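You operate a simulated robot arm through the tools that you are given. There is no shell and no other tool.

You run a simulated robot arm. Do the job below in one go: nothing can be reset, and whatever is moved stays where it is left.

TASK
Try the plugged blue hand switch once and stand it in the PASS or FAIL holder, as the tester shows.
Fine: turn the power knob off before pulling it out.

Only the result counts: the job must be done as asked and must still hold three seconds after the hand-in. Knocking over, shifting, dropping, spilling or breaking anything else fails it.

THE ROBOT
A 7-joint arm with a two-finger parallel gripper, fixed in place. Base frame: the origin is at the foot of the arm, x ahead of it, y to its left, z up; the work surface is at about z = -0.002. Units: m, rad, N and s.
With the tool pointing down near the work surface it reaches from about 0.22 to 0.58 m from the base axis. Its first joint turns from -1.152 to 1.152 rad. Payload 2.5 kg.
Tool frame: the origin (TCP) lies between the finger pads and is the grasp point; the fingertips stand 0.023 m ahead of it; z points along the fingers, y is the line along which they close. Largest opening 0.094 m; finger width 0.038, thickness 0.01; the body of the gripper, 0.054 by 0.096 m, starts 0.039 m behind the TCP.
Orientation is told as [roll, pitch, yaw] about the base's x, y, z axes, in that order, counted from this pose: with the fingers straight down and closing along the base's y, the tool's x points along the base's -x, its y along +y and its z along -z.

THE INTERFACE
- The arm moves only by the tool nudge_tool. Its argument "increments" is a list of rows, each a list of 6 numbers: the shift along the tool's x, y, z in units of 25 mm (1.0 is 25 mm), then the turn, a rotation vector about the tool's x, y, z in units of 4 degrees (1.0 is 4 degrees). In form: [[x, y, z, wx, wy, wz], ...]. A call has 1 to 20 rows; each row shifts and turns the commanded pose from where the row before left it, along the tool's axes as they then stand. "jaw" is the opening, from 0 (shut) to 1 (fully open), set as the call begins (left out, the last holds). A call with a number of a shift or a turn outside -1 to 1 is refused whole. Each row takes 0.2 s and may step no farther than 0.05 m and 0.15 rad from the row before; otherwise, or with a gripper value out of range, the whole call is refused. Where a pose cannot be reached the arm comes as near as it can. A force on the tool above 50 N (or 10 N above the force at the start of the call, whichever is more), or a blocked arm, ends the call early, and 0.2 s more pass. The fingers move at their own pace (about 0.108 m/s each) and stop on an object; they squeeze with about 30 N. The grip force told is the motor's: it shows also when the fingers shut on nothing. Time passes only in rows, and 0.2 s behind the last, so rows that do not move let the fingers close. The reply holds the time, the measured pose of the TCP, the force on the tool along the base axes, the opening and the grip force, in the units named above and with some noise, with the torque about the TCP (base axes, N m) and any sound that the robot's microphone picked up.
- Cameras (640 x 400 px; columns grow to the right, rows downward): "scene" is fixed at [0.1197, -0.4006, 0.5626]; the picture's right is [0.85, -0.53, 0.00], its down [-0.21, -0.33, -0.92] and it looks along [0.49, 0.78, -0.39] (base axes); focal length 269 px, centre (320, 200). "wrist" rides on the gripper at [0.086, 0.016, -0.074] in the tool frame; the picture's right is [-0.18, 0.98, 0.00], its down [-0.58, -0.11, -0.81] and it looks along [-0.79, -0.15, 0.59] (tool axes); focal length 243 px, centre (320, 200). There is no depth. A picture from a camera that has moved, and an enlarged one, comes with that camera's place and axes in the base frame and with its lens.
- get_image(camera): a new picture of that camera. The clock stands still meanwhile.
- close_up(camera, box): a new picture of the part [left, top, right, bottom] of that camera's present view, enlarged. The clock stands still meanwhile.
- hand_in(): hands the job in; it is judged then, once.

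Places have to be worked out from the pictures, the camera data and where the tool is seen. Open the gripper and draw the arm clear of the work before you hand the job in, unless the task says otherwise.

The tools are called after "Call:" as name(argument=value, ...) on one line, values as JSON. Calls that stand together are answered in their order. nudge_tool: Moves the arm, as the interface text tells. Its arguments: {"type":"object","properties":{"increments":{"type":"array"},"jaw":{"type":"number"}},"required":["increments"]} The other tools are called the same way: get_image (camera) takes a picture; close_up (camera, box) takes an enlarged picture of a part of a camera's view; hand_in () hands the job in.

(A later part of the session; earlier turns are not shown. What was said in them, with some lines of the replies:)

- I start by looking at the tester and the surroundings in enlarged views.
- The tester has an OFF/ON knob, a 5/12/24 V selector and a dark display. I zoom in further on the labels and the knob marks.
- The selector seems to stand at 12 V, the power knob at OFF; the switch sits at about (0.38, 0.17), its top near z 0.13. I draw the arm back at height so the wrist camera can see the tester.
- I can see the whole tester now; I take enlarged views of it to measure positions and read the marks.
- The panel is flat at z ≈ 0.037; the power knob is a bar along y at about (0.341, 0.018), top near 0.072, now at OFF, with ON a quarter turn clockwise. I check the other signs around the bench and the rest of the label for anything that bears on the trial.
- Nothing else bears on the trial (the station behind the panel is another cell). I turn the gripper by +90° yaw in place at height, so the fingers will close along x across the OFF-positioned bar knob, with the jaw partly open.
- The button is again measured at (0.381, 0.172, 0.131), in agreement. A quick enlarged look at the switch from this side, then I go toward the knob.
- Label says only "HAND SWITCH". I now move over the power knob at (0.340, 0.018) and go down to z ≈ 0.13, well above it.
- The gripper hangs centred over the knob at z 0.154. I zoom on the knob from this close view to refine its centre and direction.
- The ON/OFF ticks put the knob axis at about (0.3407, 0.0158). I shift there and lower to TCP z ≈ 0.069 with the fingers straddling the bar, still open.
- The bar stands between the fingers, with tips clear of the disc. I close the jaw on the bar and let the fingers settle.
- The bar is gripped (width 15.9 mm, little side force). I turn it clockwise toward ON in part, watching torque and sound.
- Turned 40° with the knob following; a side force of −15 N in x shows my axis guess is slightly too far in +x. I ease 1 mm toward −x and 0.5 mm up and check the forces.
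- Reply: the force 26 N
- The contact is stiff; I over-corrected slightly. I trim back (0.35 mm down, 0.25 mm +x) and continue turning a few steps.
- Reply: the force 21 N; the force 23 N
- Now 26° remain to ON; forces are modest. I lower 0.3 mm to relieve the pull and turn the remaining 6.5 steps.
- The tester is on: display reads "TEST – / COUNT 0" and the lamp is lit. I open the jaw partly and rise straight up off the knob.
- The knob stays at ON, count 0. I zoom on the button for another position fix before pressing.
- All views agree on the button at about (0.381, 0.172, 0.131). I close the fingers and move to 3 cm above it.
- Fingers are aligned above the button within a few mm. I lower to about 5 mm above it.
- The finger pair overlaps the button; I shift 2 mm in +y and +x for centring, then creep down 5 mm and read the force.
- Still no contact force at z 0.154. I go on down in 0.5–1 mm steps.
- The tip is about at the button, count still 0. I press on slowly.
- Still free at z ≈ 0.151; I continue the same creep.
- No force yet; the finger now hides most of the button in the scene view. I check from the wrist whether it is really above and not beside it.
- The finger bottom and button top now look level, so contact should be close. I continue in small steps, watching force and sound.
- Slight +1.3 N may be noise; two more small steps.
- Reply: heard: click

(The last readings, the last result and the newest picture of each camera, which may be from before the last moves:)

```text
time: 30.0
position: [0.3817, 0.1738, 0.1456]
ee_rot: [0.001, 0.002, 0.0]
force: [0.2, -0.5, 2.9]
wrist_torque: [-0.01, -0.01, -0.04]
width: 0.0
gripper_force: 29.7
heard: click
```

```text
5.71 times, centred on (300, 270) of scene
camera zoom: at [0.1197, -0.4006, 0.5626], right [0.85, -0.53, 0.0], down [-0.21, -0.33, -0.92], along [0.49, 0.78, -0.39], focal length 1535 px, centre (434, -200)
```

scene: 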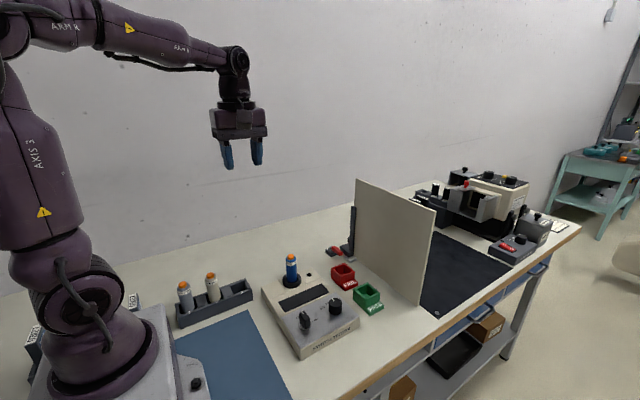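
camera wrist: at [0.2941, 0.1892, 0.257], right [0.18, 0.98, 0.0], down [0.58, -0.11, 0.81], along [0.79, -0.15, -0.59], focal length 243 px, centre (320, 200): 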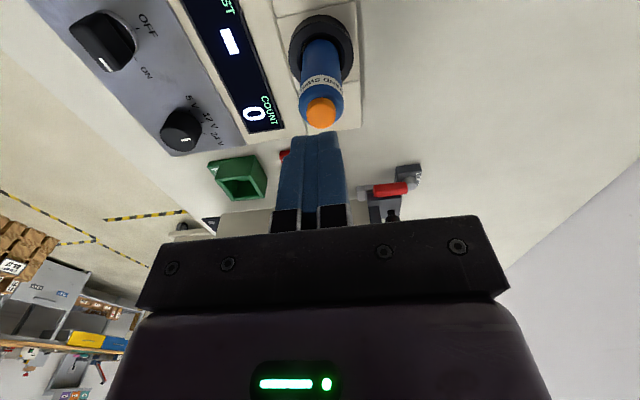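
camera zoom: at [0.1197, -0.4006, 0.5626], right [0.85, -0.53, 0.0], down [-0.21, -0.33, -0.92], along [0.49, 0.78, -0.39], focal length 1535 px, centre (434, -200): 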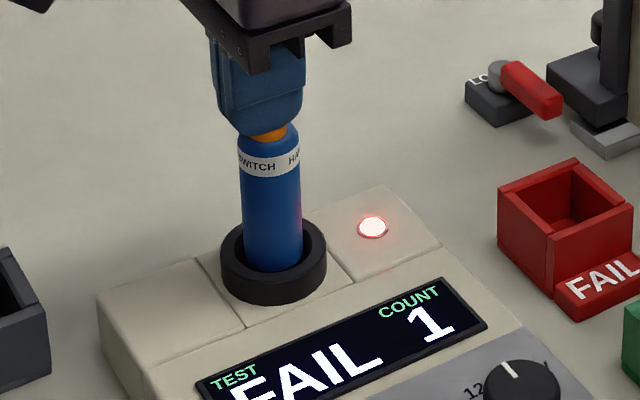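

A click, count 1, and the tester shows FAIL with a red lamp. I rise straight up to release the button and check that the reading stays.

Call:
nudge_tool(increments=[[0, 0, -0.5, 0, 0, 0], [0, 0, -1, 0, 0, 0], [0, 0, -1, 0, 0, 0], [0, 0, -1, 0, 0, 0], [0, 0, -0.5, 0, 0, 0], [0, 0, 0, 0, 0, 0]])

Call:
close_up(camera="scene", box=[250, 235, 380, 345])

Call:
get_image(camera="wrist")

```text
time: 31.4
position: [0.3821, 0.1737, 0.2454]
ee_rot: [0.0, 0.0, -0.001]
force: [-1.1, -0.2, -0.2]
wrist_torque: [0.02, 0.0, 0.01]
width: 0.0
gripper_force: 30.3
```

```text
3.64 times, centred on (315, 290) of scene
camera zoom: at [0.1197, -0.4006, 0.5626], right [0.85, -0.53, 0.0], down [-0.21, -0.33, -0.92], along [0.49, 0.78, -0.39], focal length 977 px, centre (338, -127)
```

zoom: 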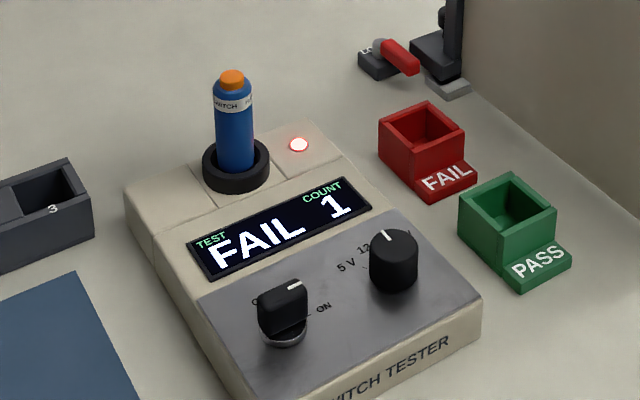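

```text
taken
camera wrist: at [0.2963, 0.1908, 0.319], right [0.18, 0.98, 0.0], down [0.58, -0.11, 0.81], along [0.79, -0.15, -0.59], focal length 243 px, centre (320, 200)
```

wrist: 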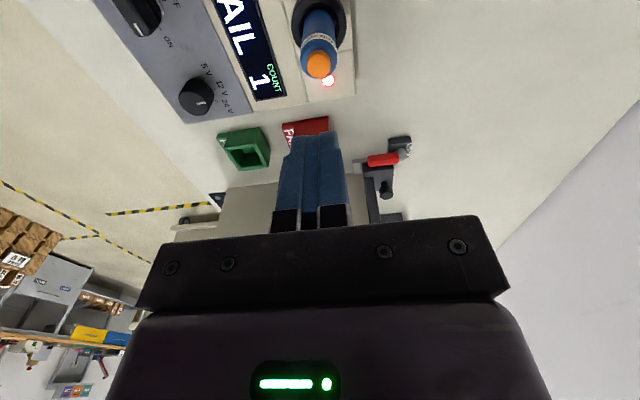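

The result stands: FAIL, count 1. Next I go back over the power knob (jaw half open) and lower around it, now with its bar along x.

Call:
nudge_tool(increments=[[0.2411, -0.9057, 0, 0, 0, 0], [0.2411, -0.9057, 0, 0, 0, 0], [0.2411, -0.9057, 0, 0, 0, 0], [0.2411, -0.9057, 0, 0, 0, 0], [0.2411, -0.9057, 0, 0, 0, 0], [0.2411, -0.9057, 0, 0, 0, 0], [0.2411, -0.9057, 0, 0, 0, 0], [0, 0, 1, 0, 0, 0], [0, 0, 1, 0, 0, 0], [0, 0, 1, 0, 0, 0], [0, 0, 0.6, 0, 0, 0], [0, 0, 0, 0, 0, 0]], jaw=0.5)

Call:
get_image(camera="wrist")

```text
time: 34.0
position: [0.3402, 0.0151, 0.1549]
ee_rot: [0.0, -0.001, 0.0]
force: [0.9, -0.1, 0.0]
wrist_torque: [-0.03, 0.0, -0.01]
width: 0.0471
gripper_force: 0.1
```

```text
taken
camera wrist: at [0.2545, 0.0325, 0.2286], right [0.18, 0.98, 0.0], down [0.58, -0.11, 0.81], along [0.79, -0.15, -0.59], focal length 243 px, centre (320, 200)
```

wrist: 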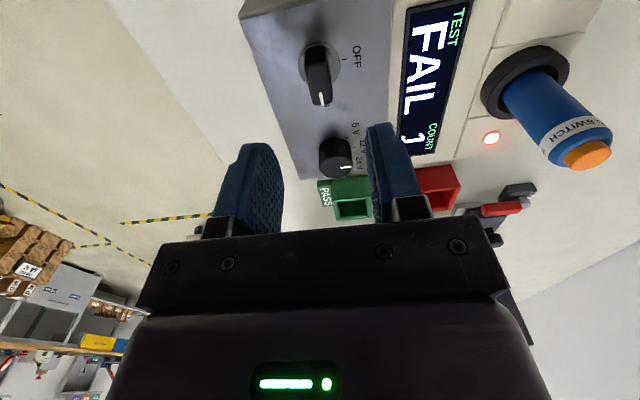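

Aligned over the knob, bar between the finger lines. I lower 87 mm to the earlier grip height.

Call:
nudge_tool(increments=[[0, 0, 0.8, 0, 0, 0], [0, 0, 0.8, 0, 0, 0], [0, 0, 0.6, 0, 0, 0], [0, 0, 0.5, 0, 0, 0], [0, 0, 0.4, 0, 0, 0], [0, 0, 0.38, 0, 0, 0], [0, 0, 0, 0, 0, 0]])

Call:
get_image(camera="wrist")

```text
time: 35.6
position: [0.3413, 0.016, 0.0674]
ee_rot: [0.0, 0.001, 0.001]
force: [0.1, 0.6, 0.2]
wrist_torque: [0.03, -0.01, -0.03]
width: 0.047
gripper_force: 0.1
```

```text
taken
camera wrist: at [0.2551, 0.0326, 0.141], right [0.18, 0.98, 0.0], down [0.58, -0.11, 0.81], along [0.79, -0.15, -0.59], focal length 243 px, centre (320, 200)
```

wrist: 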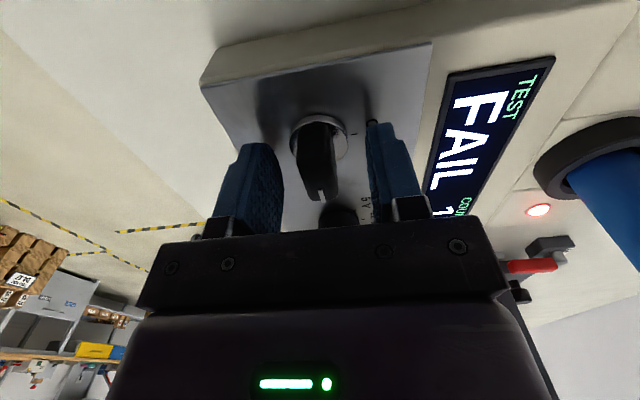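

The bar is between the fingers. I close the jaw on it.

Call:
nudge_tool(increments=[[0, 0, 0, 0, 0, 0], [0, 0, 0, 0, 0, 0], [0, 0, 0, 0, 0, 0]], jaw=0)

```text
time: 36.4
position: [0.3415, 0.0143, 0.0689]
ee_rot: [-0.001, 0.0, 0.001]
force: [3.3, -5.6, -6.5]
wrist_torque: [0.09, 0.1, 0.03]
width: 0.0157
gripper_force: 45.2
```

Gripped with low forces. I turn counter-clockwise toward OFF, first 40°.

Call:
nudge_tool(increments=[[0, 0, 0, 0, 0, -1], [0, 0, 0, 0, 0, -1], [0, 0, 0, 0, 0, -1], [0, 0, 0, 0, 0, -1], [0, 0, 0, 0, 0, -1], [0, 0, 0, 0, 0, -1], [0, 0, 0, 0, 0, -1], [0, 0, 0, 0, 0, -1], [0, 0, 0, 0, 0, -1], [0, 0, 0, 0, 0, -1]])

```text
time: 38.6
position: [0.3397, 0.0163, 0.0683]
ee_rot: [-0.001, -0.002, 0.702]
force: [17.4, -2.4, -44.9]
wrist_torque: [-0.18, -0.07, 0.03]
width: 0.0156
gripper_force: 44.8
```

Down-pull of 45 N is building; I trim 0.5 mm down and 0.7 mm toward +x, then look at the force.

Call:
nudge_tool(increments=[[-0.0214, -0.018, 0.02, 0, 0, 0], [0, 0, 0, 0, 0, 0]])

```text
time: 39.2
position: [0.3397, 0.0158, 0.0692]
ee_rot: [0.002, 0.002, 0.697]
force: [-2.3, -3.7, -13.9]
wrist_torque: [0.75, -1.26, -0.02]
width: 0.0159
gripper_force: 44.5
```

Forces are low again (−14 N in z). I continue the turn by six steps.

Call:
nudge_tool(increments=[[0, 0, 0.006, 0, 0, -1], [0, 0, 0, 0, 0, -1], [0, 0, 0, 0, 0, -1], [0, 0, 0, 0, 0, -1], [0, 0, 0, 0, 0, -1], [0, 0, 0, 0, 0, -1]])

```text
time: 40.6
position: [0.3411, 0.0152, 0.0678]
ee_rot: [0.002, 0.001, 1.121]
force: [-19.1, 0.5, 21.6]
wrist_torque: [-1.15, 0.27, 0.0]
width: 0.0159
gripper_force: 45.0
```

I trim 0.7 mm toward −x and 0.25 mm up, and turn the remaining 6.5 steps to OFF.

Call:
nudge_tool(increments=[[0.0122, 0.0252, -0.01, 0, 0, 0], [0, 0, 0, 0, 0, -1], [0, 0, 0, 0, 0, -1], [0, 0, 0, 0, 0, -1], [0, 0, 0, 0, 0, -1], [0, 0, 0, 0, 0, -1], [0, 0, 0, 0, 0, -1], [0, 0, 0, 0, 0, -0.5], [0, 0, 0, 0, 0, 0]])

Call:
close_up(camera="scene", box=[250, 240, 370, 350])

Call:
get_image(camera="wrist")

```text
time: 42.6
position: [0.3408, 0.0154, 0.0683]
ee_rot: [0.001, -0.001, 1.573]
force: [-24.3, 5.9, 33.8]
wrist_torque: [-0.69, -0.02, -0.08]
width: 0.016
gripper_force: 44.7
```

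```text
3.64 times, centred on (310, 295) of scene
camera zoom: at [0.1196, -0.4006, 0.5626], right [0.85, -0.53, 0.0], down [-0.21, -0.33, -0.92], along [0.49, 0.78, -0.39], focal length 977 px, centre (356, -146)
```

zoom: 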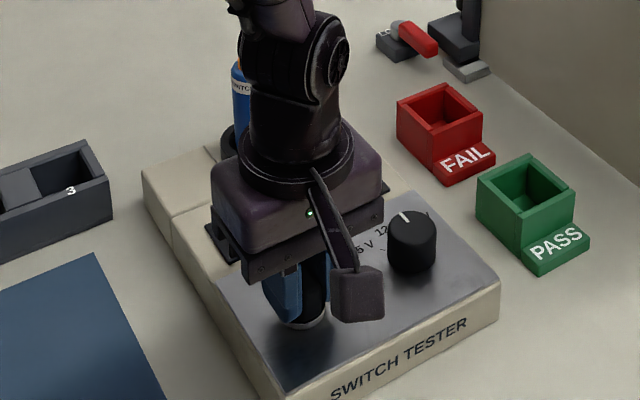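

```text
taken
camera wrist: at [0.3247, -0.0698, 0.1417], right [-0.98, 0.18, 0.0], down [0.11, 0.58, 0.81], along [0.15, 0.79, -0.59], focal length 243 px, centre (320, 200)
```

wrist: 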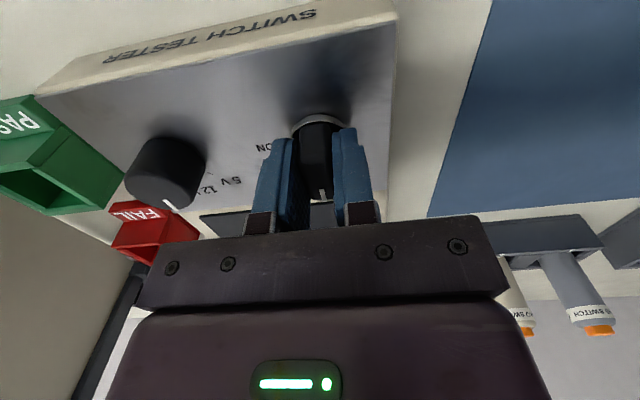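

The display looks dark again. I relieve the residual force slightly (1 mm −x, 0.4 mm up), then open the jaw.

Call:
nudge_tool(increments=[[0, 0.036, -0.014, 0, 0, 0], [0, 0, 0, 0, 0, 0]])

Call:
nudge_tool(increments=[[0, 0, 0, 0, 0, 0], [0, 0, 0, 0, 0, 0], [0, 0, 0, 0, 0, 0]], jaw=0.5)

Call:
nudge_tool(increments=[[0, 0, -0.4, 0, 0, 0], [0, 0, -1, 0, 0, 0], [0, 0, -1, 0, 0, 0], [0, 0, -1, 0, 0, 0], [0, 0, -1, 0, 0, 0], [0, 0, -1, 0, 0, 0], [0, 0, -1, 0, 0, 0], [0, 0, -0.6, 0, 0, 0], [0, 0, 0, 0, 0, 0]])

Call:
close_up(camera="scene", box=[250, 230, 390, 350])

Call:
get_image(camera="wrist")

```text
time: 43.2
position: [0.3397, 0.0158, 0.068]
ee_rot: [-0.001, -0.002, 1.574]
force: [-6.5, 9.3, 5.0]
wrist_torque: [-1.36, 0.38, -0.05]
width: 0.016
gripper_force: 44.8
```

```text
time: 44.0
position: [0.3401, 0.0152, 0.0672]
ee_rot: [0.0, 0.0, 1.571]
force: [-0.5, 0.0, -0.5]
wrist_torque: [-0.03, -0.01, -0.02]
width: 0.0468
gripper_force: 0.2
```

```text
time: 46.0
position: [0.3404, 0.015, 0.2454]
ee_rot: [-0.001, 0.0, 1.571]
force: [-0.2, 0.3, 0.2]
wrist_torque: [0.01, -0.03, -0.04]
width: 0.0472
gripper_force: 0.0
```

```text
3.33 times, centred on (320, 290) of scene
camera zoom: at [0.1197, -0.4006, 0.5626], right [0.85, -0.53, 0.0], down [-0.21, -0.33, -0.92], along [0.49, 0.78, -0.39], focal length 895 px, centre (320, -100)
```

zoom: 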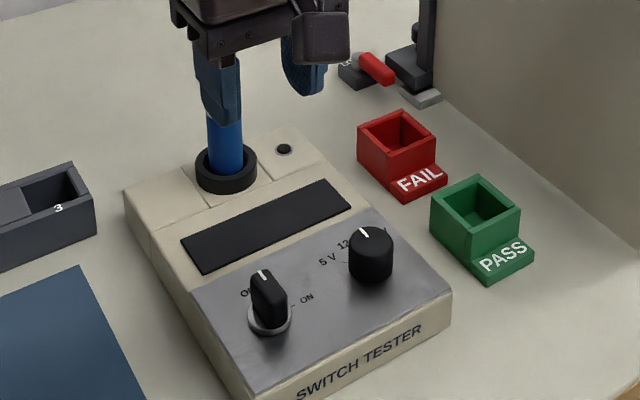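

```text
taken
camera wrist: at [0.3243, -0.0703, 0.3175], right [-0.98, 0.18, 0.0], down [0.11, 0.58, 0.81], along [0.15, 0.79, -0.59], focal length 243 px, centre (320, 200)
```

wrist: 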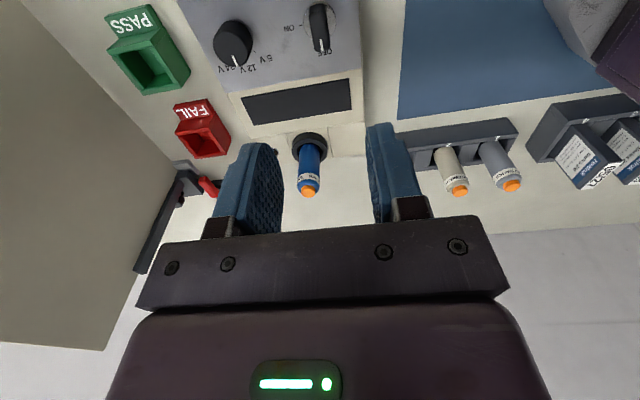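

Power is off (display and lamp dark, mark at OFF). I turn the gripper back to yaw 0 at this height, since that keeps it slim toward the panel when placing.

Call:
nudge_tool(increments=[[0, 0, 0, 0, 0, 1], [0, 0, 0, 0, 0, 1], [0, 0, 0, 0, 0, 1], [0, 0, 0, 0, 0, 1], [0, 0, 0, 0, 0, 1], [0, 0, 0, 0, 0, 1], [0, 0, 0, 0, 0, 1], [0, 0, 0, 0, 0, 1], [0, 0, 0, 0, 0, 1], [0, 0, 0, 0, 0, 1], [0, 0, 0, 0, 0, 1], [0, 0, 0, 0, 0, 1], [0, 0, 0, 0, 0, 1], [0, 0, 0, 0, 0, 1], [0, 0, 0, 0, 0, 1], [0, 0, 0, 0, 0, 1], [0, 0, 0, 0, 0, 1], [0, 0, 0, 0, 0, 1], [0, 0, 0, 0, 0, 1], [0, 0, 0, 0, 0, 1]])

Call:
nudge_tool(increments=[[0, 0, 0, 0, 0, 1], [0, 0, 0, 0, 0, 1], [0, 0, 0, 0, 0, 0.5], [0, 1, 0, 0, 0, 0], [0, 1, 0, 0, 0, 0], [0, 1, 0, 0, 0, 0], [0, 1, 0, 0, 0, 0], [0, 0.6, 0, 0, 0, 0], [-1, 0, 0, 0, 0, 0], [-1, 0, 0, 0, 0, 0], [-0.4, 0, 0, 0, 0, 0], [0, 0, 0, 0, 0, 0]], jaw=1)

Call:
get_image(camera="wrist")

```text
time: 50.2
position: [0.3399, 0.016, 0.2433]
ee_rot: [-0.002, 0.0, 0.174]
force: [-0.2, 0.4, 0.1]
wrist_torque: [-0.01, -0.01, -0.03]
width: 0.0471
gripper_force: 0.0
```

```text
time: 52.8
position: [0.4, 0.1292, 0.244]
ee_rot: [-0.001, -0.001, -0.001]
force: [0.5, 1.0, 0.5]
wrist_torque: [-0.04, 0.02, 0.01]
width: 0.094
gripper_force: 0.0
```

```text
taken
camera wrist: at [0.3141, 0.1467, 0.3165], right [0.18, 0.98, 0.0], down [0.58, -0.11, 0.81], along [0.79, -0.15, -0.59], focal length 243 px, centre (320, 200)
```

wrist: 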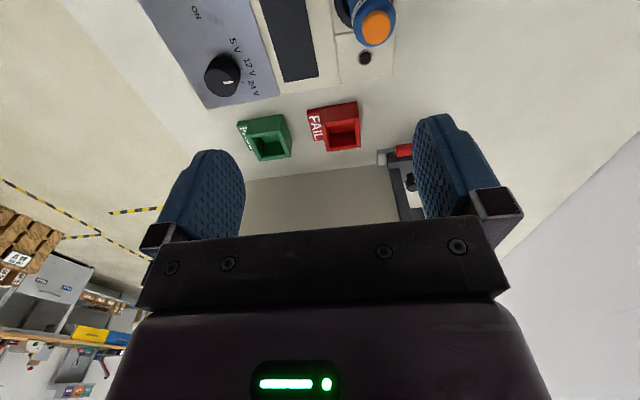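

I zoom into the FAIL holder and the switch from here to fix their geometry.

Call:
close_up(camera="wrist", box=[295, 90, 375, 160])

Call:
close_up(camera="scene", box=[320, 255, 370, 300])

Call:
close_up(camera="wrist", box=[320, 0, 420, 80])

```text
5.71 times, centred on (335, 125) of wrist
camera zoom: at [0.3141, 0.1467, 0.3165], right [0.18, 0.98, 0.0], down [0.58, -0.11, 0.81], along [0.79, -0.15, -0.59], focal length 1386 px, centre (234, 629)
```

zoom: 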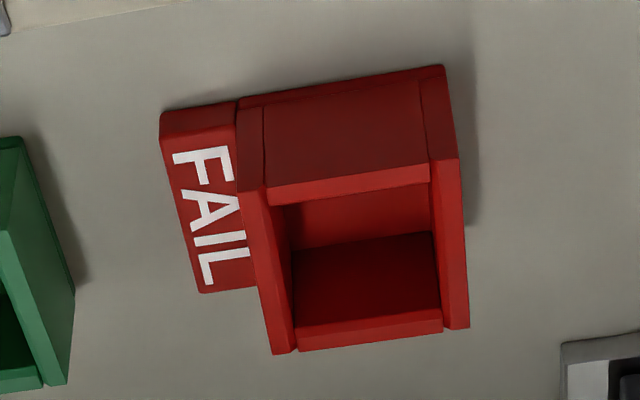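

```text
8.89 times, centred on (345, 278) of scene
camera zoom: at [0.1197, -0.4006, 0.5626], right [0.85, -0.53, 0.0], down [-0.21, -0.33, -0.92], along [0.49, 0.78, -0.39], focal length 2387 px, centre (98, -489)
```

zoom: 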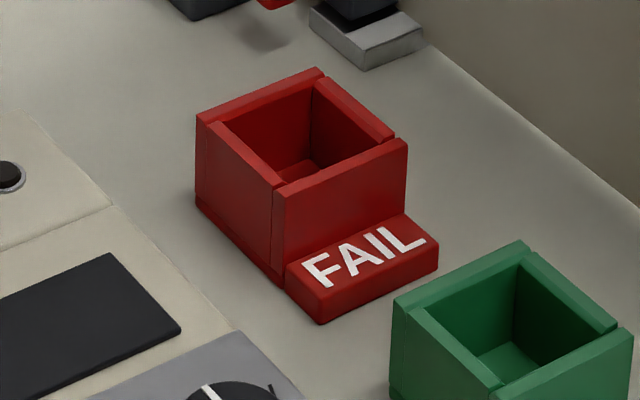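

```text
5.00 times, centred on (370, 40) of wrist
camera zoom: at [0.3141, 0.1467, 0.3165], right [0.18, 0.98, 0.0], down [0.58, -0.11, 0.81], along [0.79, -0.15, -0.59], focal length 1213 px, centre (70, 1000)
```

zoom: 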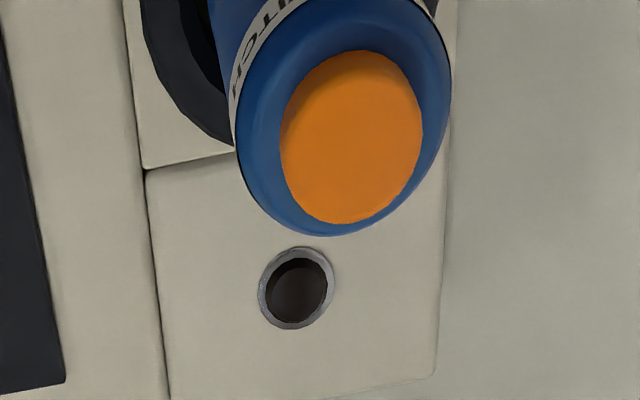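

Measured: switch axis (0.383, 0.173), top z ≈ 0.125; FAIL holder opening 38×39 mm centred at (0.5395, 0.137), rim z ≈ 0.039. I move over the switch with the jaw open and lower to 40 mm above grasp height first.

Call:
nudge_tool(increments=[[0.342, 0.858, 0, 0, 0, 0], [0.342, 0.858, 0, 0, 0, 0], [0, 0, 1, 0, 0, 0], [0, 0, 1, 0, 0, 0], [0, 0, 1, 0, 0, 0], [0, 0, 0, 0, 0, 0]])

Call:
get_image(camera="wrist")

Call:
close_up(camera="scene", box=[240, 200, 340, 300])

```text
time: 54.2
position: [0.3826, 0.1736, 0.1673]
ee_rot: [0.0, -0.001, 0.002]
force: [0.4, 0.4, -0.4]
wrist_torque: [0.02, -0.03, -0.01]
width: 0.094
gripper_force: 0.1
```

```text
taken
camera wrist: at [0.296, 0.1903, 0.2404], right [0.18, 0.98, 0.0], down [0.58, -0.11, 0.81], along [0.79, -0.15, -0.59], focal length 243 px, centre (320, 200)
```

wrist: 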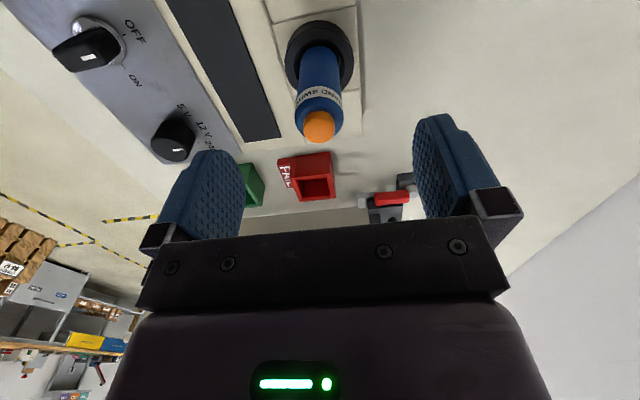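

```text
4.00 times, centred on (290, 250) of scene
camera zoom: at [0.1197, -0.4006, 0.5626], right [0.85, -0.53, 0.0], down [-0.21, -0.33, -0.92], along [0.49, 0.78, -0.39], focal length 1074 px, centre (440, 0)
```

zoom: 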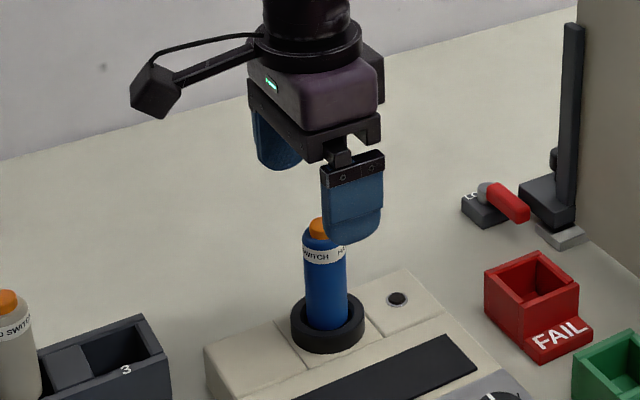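

The switch is centred between the open fingers. I lower 74 mm to grasp height (TCP z ≈ 0.094), palm staying above the button.

Call:
nudge_tool(increments=[[0, 0, 0.8, 0, 0, 0], [0, 0, 0.8, 0, 0, 0], [0, 0, 0.6, 0, 0, 0], [0, 0, 0.4, 0, 0, 0], [0, 0, 0.36, 0, 0, 0], [0, 0, 0, 0, 0, 0]])

Call:
get_image(camera="wrist")

Call:
close_up(camera="scene", box=[250, 230, 330, 310])

```text
time: 55.6
position: [0.3824, 0.1742, 0.0941]
ee_rot: [-0.001, 0.0, 0.002]
force: [-0.3, 0.2, 0.8]
wrist_torque: [-0.03, 0.0, 0.01]
width: 0.094
gripper_force: 0.0
```

```text
taken
camera wrist: at [0.2964, 0.1901, 0.1674], right [0.18, 0.98, 0.0], down [0.58, -0.11, 0.81], along [0.79, -0.15, -0.59], focal length 243 px, centre (320, 200)
```

wrist: 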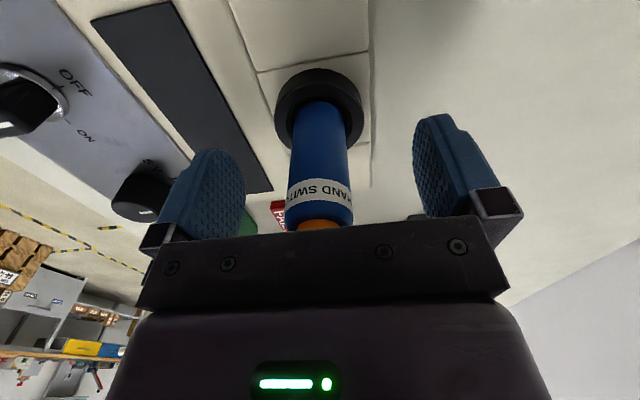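

```text
5.00 times, centred on (290, 270) of scene
camera zoom: at [0.1197, -0.4006, 0.5626], right [0.85, -0.53, 0.0], down [-0.21, -0.33, -0.92], along [0.49, 0.78, -0.39], focal length 1343 px, centre (470, -150)
```

zoom: 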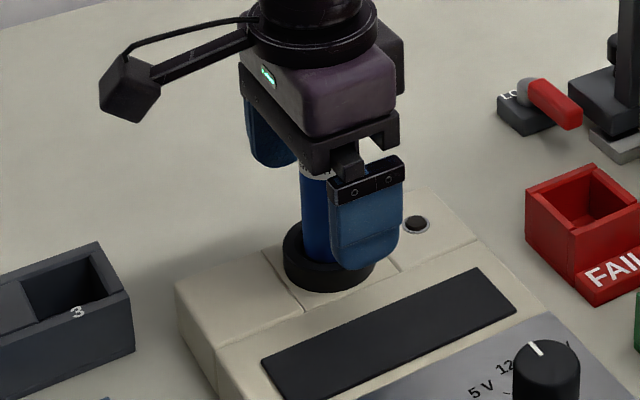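

The switch is between the fingers, no contact force. I close the jaw on the body.

Call:
nudge_tool(increments=[[0, 0, 0, 0, 0, 0], [0, 0, 0, 0, 0, 0], [0, 0, 0, 0, 0, 0], [0, 0, 0, 0, 0, 0]], jaw=0)

Call:
get_image(camera="wrist")

```text
time: 56.6
position: [0.383, 0.1729, 0.0939]
ee_rot: [0.001, -0.001, 0.0]
force: [0.4, -2.4, 0.4]
wrist_torque: [-0.21, -0.05, 0.0]
width: 0.0291
gripper_force: 29.9
```

```text
taken
camera wrist: at [0.2964, 0.1898, 0.1675], right [0.18, 0.98, 0.0], down [0.58, -0.11, 0.81], along [0.79, -0.15, -0.59], focal length 243 px, centre (320, 200)
```

wrist: 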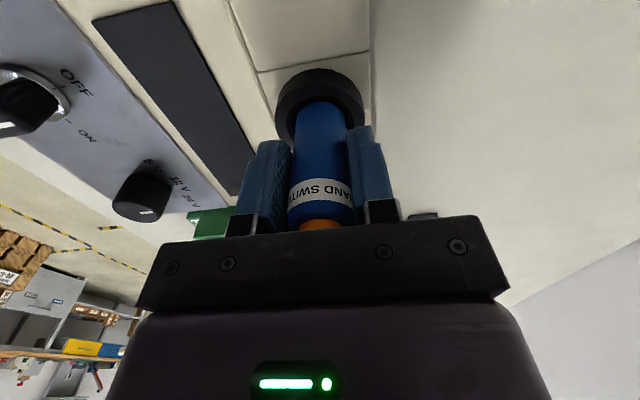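

Gripped at 29.1 mm with little side load. I pull straight up gently, first a few millimetres to see the resistance.

Call:
nudge_tool(increments=[[0, 0, -0.06, 0, 0, 0], [0, 0, -0.06, 0, 0, 0], [0, 0, -0.08, 0, 0, 0]])

```text
time: 57.4
position: [0.3813, 0.1739, 0.0993]
ee_rot: [0.001, -0.001, 0.0]
force: [0.1, 0.5, -0.3]
wrist_torque: [0.0, 0.04, 0.0]
width: 0.0293
gripper_force: 30.0
```

Moves freely. I continue upward 50 mm and check it is coming with the gripper.

Call:
nudge_tool(increments=[[0, 0, -0.3, 0, 0, 0], [0, 0, -0.4, 0, 0, 0], [0, 0, -0.4, 0, 0, 0], [0, 0, -0.4, 0, 0, 0], [0, 0, -0.5, 0, 0, 0], [0, 0, 0, 0, 0, 0]])

Call:
close_up(camera="scene", box=[250, 210, 350, 310])

Call:
get_image(camera="wrist")

```text
time: 58.8
position: [0.3827, 0.1739, 0.1493]
ee_rot: [0.002, 0.0, 0.0]
force: [-0.3, -0.1, -0.8]
wrist_torque: [0.01, 0.01, 0.0]
width: 0.0292
gripper_force: 29.5
```

```text
4.00 times, centred on (300, 260) of scene
camera zoom: at [0.1197, -0.4006, 0.5626], right [0.85, -0.53, 0.0], down [-0.21, -0.33, -0.92], along [0.49, 0.78, -0.39], focal length 1074 px, centre (400, -40)
```

zoom: 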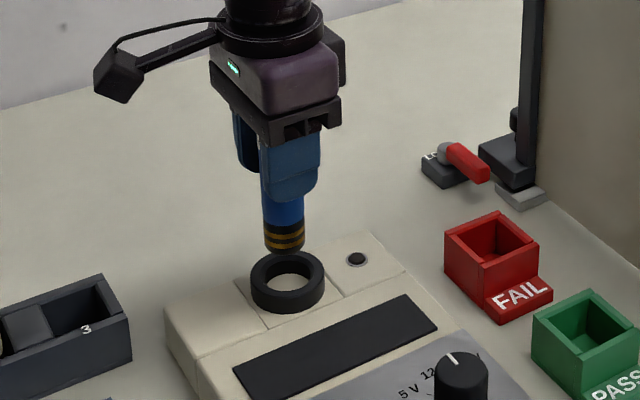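

```text
taken
camera wrist: at [0.2963, 0.1903, 0.2229], right [0.18, 0.98, 0.0], down [0.58, -0.11, 0.81], along [0.79, -0.15, -0.59], focal length 243 px, centre (320, 200)
```

wrist: 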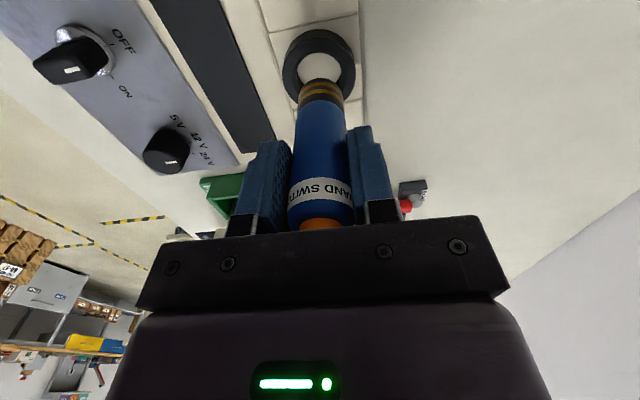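

The switch is out, gold contacts at its foot, about 71 mm below the TCP. I raise it to z ≈ 0.20 and carry it over toward the FAIL holder at (0.5395, 0.137).

Call:
nudge_tool(increments=[[0, 0, -0.7, 0, 0, 0], [0, 0, -0.7, 0, 0, 0], [0, 0, -0.6, 0, 0, 0], [-0.6, -0.14, 0, 0, 0, 0], [-0.7, -0.16, 0, 0, 0, 0], [-0.7, -0.16, 0, 0, 0, 0], [-0.7, -0.16, 0, 0, 0, 0], [-0.7, -0.16, 0, 0, 0, 0], [-0.7, -0.16, 0, 0, 0, 0], [-0.7, -0.16, 0, 0, 0, 0], [-0.7, -0.16, 0, 0, 0, 0], [-0.6, -0.16, 0, 0, 0, 0], [-0.16, -0.04, 0, 0, 0, 0], [0, 0, 0, 0, 0, 0], [0, 0, 0, 0, 0, 0]])

Call:
get_image(camera="wrist")

Call:
get_image(camera="scene")

```text
time: 62.0
position: [0.5386, 0.137, 0.1992]
ee_rot: [-0.001, 0.001, 0.001]
force: [-0.2, -0.2, -1.1]
wrist_torque: [-0.03, 0.01, -0.01]
width: 0.0292
gripper_force: 30.2
```

```text
taken
camera wrist: at [0.4531, 0.1536, 0.2726], right [0.18, 0.98, 0.0], down [0.58, -0.11, 0.81], along [0.79, -0.15, -0.59], focal length 243 px, centre (320, 200)
```

wrist: 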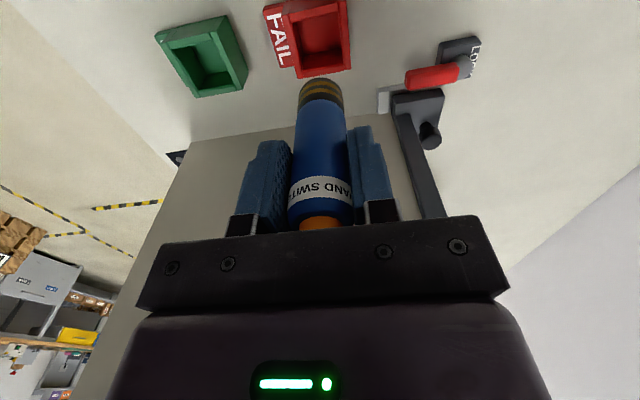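

```text
taken
```

scene: 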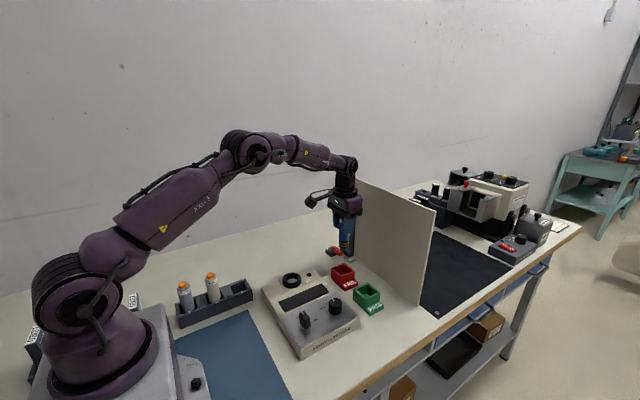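

The switch hangs above the FAIL holder. I zoom in to check the alignment of the foot with the opening.

Call:
close_up(camera="wrist", box=[250, 0, 390, 110])

Call:
close_up(camera="scene", box=[300, 190, 400, 300])

```text
3.64 times, centred on (320, 55) of wrist
camera zoom: at [0.4531, 0.1536, 0.2726], right [0.18, 0.98, 0.0], down [0.58, -0.11, 0.81], along [0.79, -0.15, -0.59], focal length 882 px, centre (320, 727)
```

zoom: 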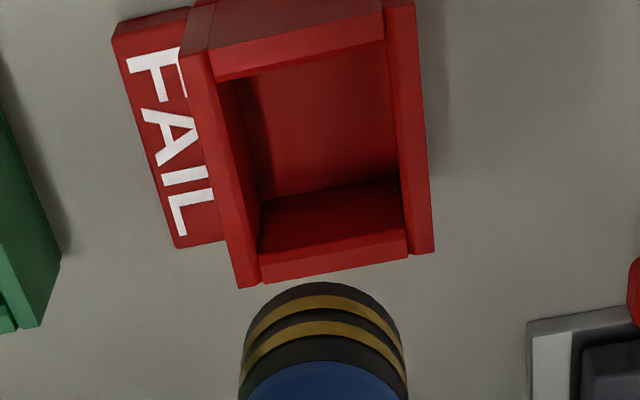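

```text
3.64 times, centred on (350, 245) of scene
camera zoom: at [0.1197, -0.4006, 0.5626], right [0.85, -0.53, 0.0], down [-0.21, -0.33, -0.92], along [0.49, 0.78, -0.39], focal length 977 px, centre (211, 36)
```

zoom: 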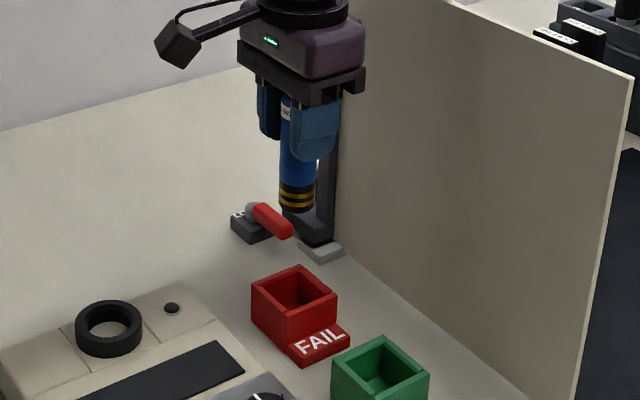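

The opening is centred at about (0.541, 0.1365) and the foot is within about 1–2 mm of it. I make that small shift and lower to about 9 mm above the rim.

Call:
nudge_tool(increments=[[-0.06, -0.04, 0, 0, 0, 0], [0, 0, 0.6, 0, 0, 0], [0, 0, 0.7, 0, 0, 0], [0, 0, 0.7, 0, 0, 0], [0, 0, 0.6, 0, 0, 0], [0, 0, 0.6, 0, 0, 0], [0, 0, 0, 0, 0, 0]])

Call:
close_up(camera="wrist", box=[240, 0, 400, 130])

Call:
close_up(camera="scene", box=[310, 230, 380, 300])

```text
time: 63.6
position: [0.5397, 0.1353, 0.12]
ee_rot: [-0.001, -0.002, 0.0]
force: [-1.4, -0.2, -0.2]
wrist_torque: [-0.03, 0.03, 0.0]
width: 0.029
gripper_force: 29.6
```

```text
3.08 times, centred on (320, 65) of wrist
camera zoom: at [0.4543, 0.153, 0.1932], right [0.18, 0.98, 0.0], down [0.58, -0.11, 0.81], along [0.79, -0.15, -0.59], focal length 746 px, centre (320, 615)
```

zoom: 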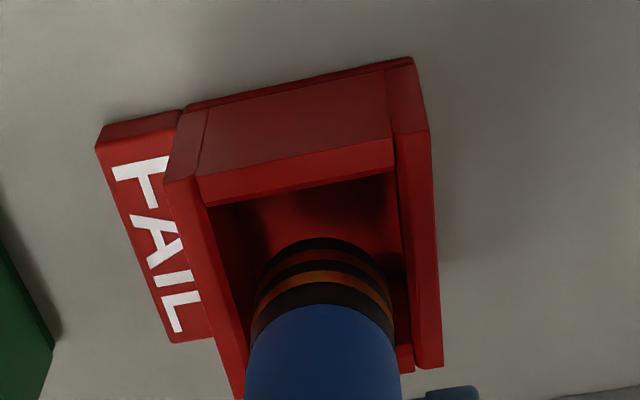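

```text
5.71 times, centred on (345, 265) of scene
camera zoom: at [0.1197, -0.4006, 0.5626], right [0.85, -0.53, 0.0], down [-0.21, -0.33, -0.92], along [0.49, 0.78, -0.39], focal length 1535 px, centre (177, -171)
```

zoom: 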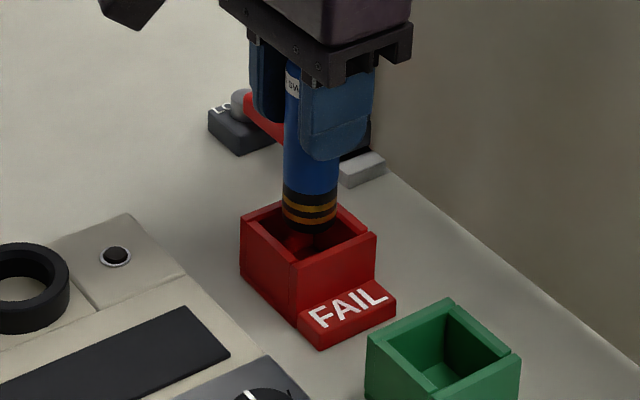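

The foot sits centred over the opening (gaps balanced on both sides). I lower 38 mm in small steps into the holder.

Call:
nudge_tool(increments=[[0, 0, 0.2, 0, 0, 0], [0, 0, 0.2, 0, 0, 0], [0, 0, 0.2, 0, 0, 0], [0, 0, 0.2, 0, 0, 0], [0, 0, 0.2, 0, 0, 0], [0, 0, 0.2, 0, 0, 0], [0, 0, 0.2, 0, 0, 0], [0, 0, 0.1, 0, 0, 0]])

Call:
close_up(camera="scene", box=[310, 230, 380, 300])

```text
time: 65.4
position: [0.5403, 0.1364, 0.0824]
ee_rot: [0.0, -0.001, 0.002]
force: [-0.5, 0.0, -0.2]
wrist_torque: [0.0, 0.01, -0.01]
width: 0.0289
gripper_force: 30.1
```

```text
5.71 times, centred on (345, 265) of scene
camera zoom: at [0.1197, -0.4006, 0.5626], right [0.85, -0.53, 0.0], down [-0.21, -0.33, -0.92], along [0.49, 0.78, -0.39], focal length 1535 px, centre (177, -171)
```

zoom: 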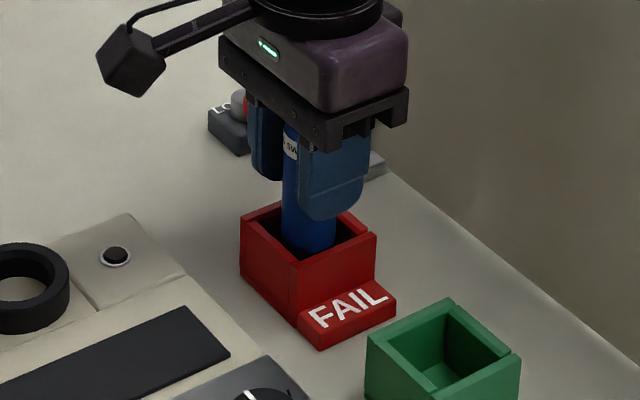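

The foot is inside the holder with no side contact. I lower 1 mm at a time to find the floor.

Call:
nudge_tool(increments=[[0, 0, 0.04, 0, 0, 0], [0, 0, 0.04, 0, 0, 0], [0, 0, 0.04, 0, 0, 0], [0, 0, 0.04, 0, 0, 0], [0, 0, 0.04, 0, 0, 0]])

```text
time: 66.6
position: [0.5426, 0.136, 0.0797]
ee_rot: [0.001, -0.008, -0.001]
force: [-0.4, -0.9, 26.5]
wrist_torque: [-0.29, -0.28, -0.01]
width: 0.0291
gripper_force: 30.1
```

Floor contact at about z 0.080 (26 N). I back off slightly to take the load off before releasing.

Call:
nudge_tool(increments=[[0, 0, -0.04, 0, 0, 0], [0, 0, -0.03, 0, 0, 0], [0, 0, 0, 0, 0, 0]])

Call:
close_up(camera="wrist", box=[230, 40, 410, 240])

Call:
close_up(camera="scene", box=[310, 230, 380, 300])

```text
time: 67.4
position: [0.541, 0.1365, 0.079]
ee_rot: [0.001, -0.001, -0.001]
force: [4.8, 0.4, 13.0]
wrist_torque: [-0.17, -0.54, 0.01]
width: 0.0291
gripper_force: 30.1
```

```text
2.00 times, centred on (320, 140) of wrist
camera zoom: at [0.4546, 0.153, 0.1523], right [0.18, 0.98, 0.0], down [0.58, -0.11, 0.81], along [0.79, -0.15, -0.59], focal length 485 px, centre (320, 320)
```

zoom: 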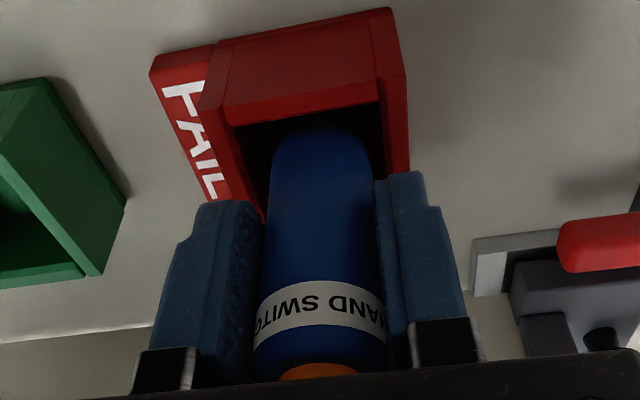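

```text
5.71 times, centred on (345, 265) of scene
camera zoom: at [0.1196, -0.4006, 0.5626], right [0.85, -0.53, 0.0], down [-0.21, -0.33, -0.92], along [0.49, 0.78, -0.39], focal length 1535 px, centre (177, -171)
```

zoom: 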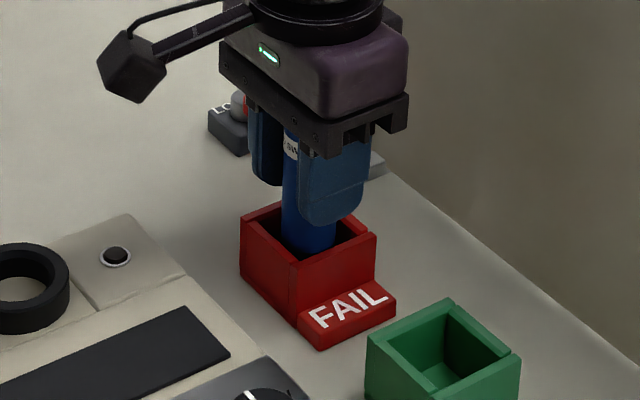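

The switch rests on the holder floor upright. I relieve a bit more and open the jaw to half, giving 9 mm per side.

Call:
nudge_tool(increments=[[0, 0, -0.02, 0, 0, 0], [0, 0, 0, 0, 0, 0]])

Call:
nudge_tool(increments=[[0, 0, 0, 0, 0, 0], [0, 0, 0, 0, 0, 0], [0, 0, 0, 0, 0, 0], [0, 0, 0, 0, 0, 0]], jaw=0.5)

Call:
close_up(camera="wrist", box=[230, 40, 410, 240])

Call:
close_up(camera="scene", box=[310, 230, 380, 300])

```text
time: 68.0
position: [0.5403, 0.1355, 0.0779]
ee_rot: [0.0, 0.002, -0.001]
force: [3.0, 0.8, 7.1]
wrist_torque: [0.12, -0.34, 0.0]
width: 0.0292
gripper_force: 29.8
```

```text
time: 69.0
position: [0.5407, 0.1364, 0.079]
ee_rot: [-0.001, 0.0, 0.0]
force: [-0.8, -1.3, 0.4]
wrist_torque: [0.03, 0.0, 0.0]
width: 0.047
gripper_force: 0.1
```

```text
2.00 times, centred on (320, 140) of wrist
camera zoom: at [0.4545, 0.1531, 0.1529], right [0.18, 0.98, 0.0], down [0.58, -0.11, 0.81], along [0.79, -0.15, -0.59], focal length 485 px, centre (320, 320)
```

zoom: 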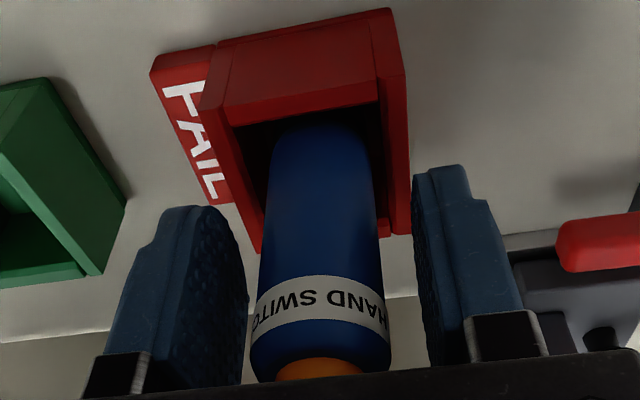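

```text
5.71 times, centred on (345, 265) of scene
camera zoom: at [0.1197, -0.4006, 0.5626], right [0.85, -0.53, 0.0], down [-0.21, -0.33, -0.92], along [0.49, 0.78, -0.39], focal length 1535 px, centre (177, -171)
```

zoom: 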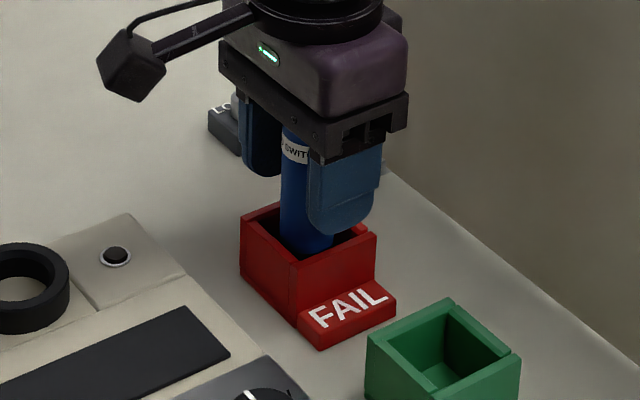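

Released; the switch stands in the FAIL holder. I rise straight up slowly and check that it stays put.

Call:
nudge_tool(increments=[[0, 0, -0.2, 0, 0, 0], [0, 0, -0.4, 0, 0, 0], [0, 0, -0.5, 0, 0, 0], [0, 0, -0.6, 0, 0, 0], [0, 0, -0.8, 0, 0, 0], [0, 0, -1, 0, 0, 0], [0, 0, -1, 0, 0, 0], [0, 0, -1, 0, 0, 0], [0, 0, 0, 0, 0, 0]])

Call:
get_image(camera="wrist")

Call:
close_up(camera="scene", box=[310, 220, 390, 310])

```text
time: 71.0
position: [0.5393, 0.1348, 0.2167]
ee_rot: [0.001, 0.0, -0.001]
force: [0.1, 0.9, -0.3]
wrist_torque: [-0.02, 0.01, 0.01]
width: 0.0471
gripper_force: 0.0
```

```text
taken
camera wrist: at [0.4544, 0.1528, 0.2906], right [0.18, 0.98, 0.0], down [0.58, -0.11, 0.81], along [0.79, -0.15, -0.59], focal length 243 px, centre (320, 200)
```

wrist: 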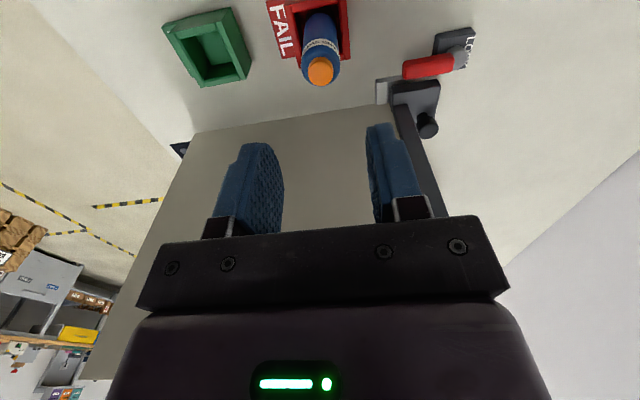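

```text
4.44 times, centred on (350, 265) of scene
camera zoom: at [0.1197, -0.4006, 0.5626], right [0.85, -0.53, 0.0], down [-0.21, -0.33, -0.92], along [0.49, 0.78, -0.39], focal length 1194 px, centre (187, -89)
```

zoom: 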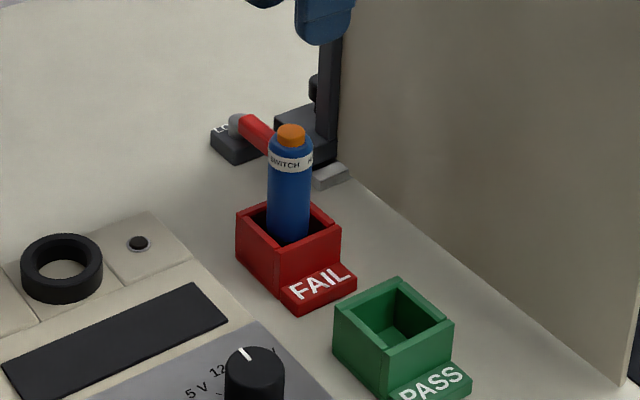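

The switch stands upright in the FAIL holder and nothing else has moved. I raise the arm further and draw it back clear of the work, then take a last look.

Call:
nudge_tool(increments=[[0, 0, -1, 0, 0, 0], [0, 0, -1, 0, 0, 0], [0, 0, -1, 0, 0, 0], [0, 0, -1, 0, 0, 0], [0.6, 0, -0.6, 0, 0, 0], [1, 0, -0.6, 0, 0, 0], [1, 0, -0.6, 0, 0, 0], [1, 0, -0.6, 0, 0, 0], [1, 0, -0.6, 0, 0, 0], [1, 0, 0, 0, 0, 0], [1, 0, 0, 0, 0, 0], [0, 0, 0, 0, 0, 0]], jaw=1)

Call:
get_image(camera="scene")

Call:
close_up(camera="scene", box=[250, 230, 390, 350])

Call:
get_image(camera="wrist")

```text
time: 73.6
position: [0.3758, 0.1352, 0.3919]
ee_rot: [0.002, -0.001, 0.001]
force: [0.8, 0.5, 0.2]
wrist_torque: [-0.02, -0.01, -0.01]
width: 0.0943
gripper_force: 0.0
```

```text
taken
```

scene: 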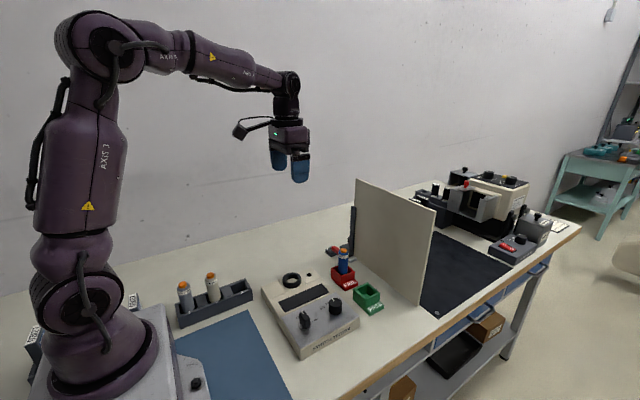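

```text
3.33 times, centred on (320, 290) of scene
camera zoom: at [0.1197, -0.4006, 0.5626], right [0.85, -0.53, 0.0], down [-0.21, -0.33, -0.92], along [0.49, 0.78, -0.39], focal length 895 px, centre (320, -100)
```

zoom: 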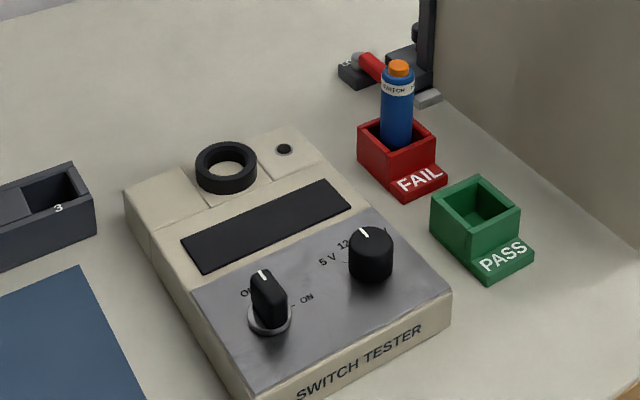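

```text
taken
camera wrist: at [0.2894, 0.1526, 0.4657], right [0.18, 0.98, 0.0], down [0.58, -0.11, 0.81], along [0.79, -0.15, -0.59], focal length 243 px, centre (320, 200)
```

wrist: 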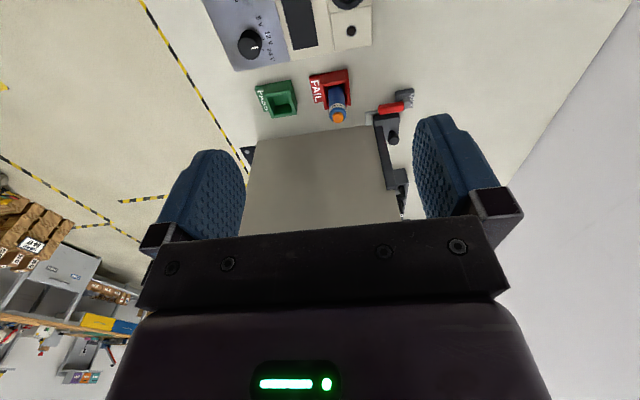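

The blue switch stands in the FAIL holder, the power knob is at OFF, the tester and the other items look unmoved, and the arm is clear with the gripper open. I hand the job in.

Call:
hand_in()

```text
The job is handed in.
```

I tried the blue hand switch once, and the tester read FAIL (count 1, red lamp). The switch now stands upright in the FAIL holder.

- **Trial:** I turned the power knob on and pressed the button once. The FAIL reading stayed on the display after I let go. I left the voltage selector where I found it, which looked like 12 V.
- **Power and removal:** I turned the knob back to OFF and checked that the display and lamp were dark. Only then did I pull the switch out of its socket.
- **State at hand-in:** The gripper was open and the arm clear of the work. In the last pictures the tester, the holders and the other items looked unmoved.

The job was handed in without a verdict coming back, so I can't say how it was judged.
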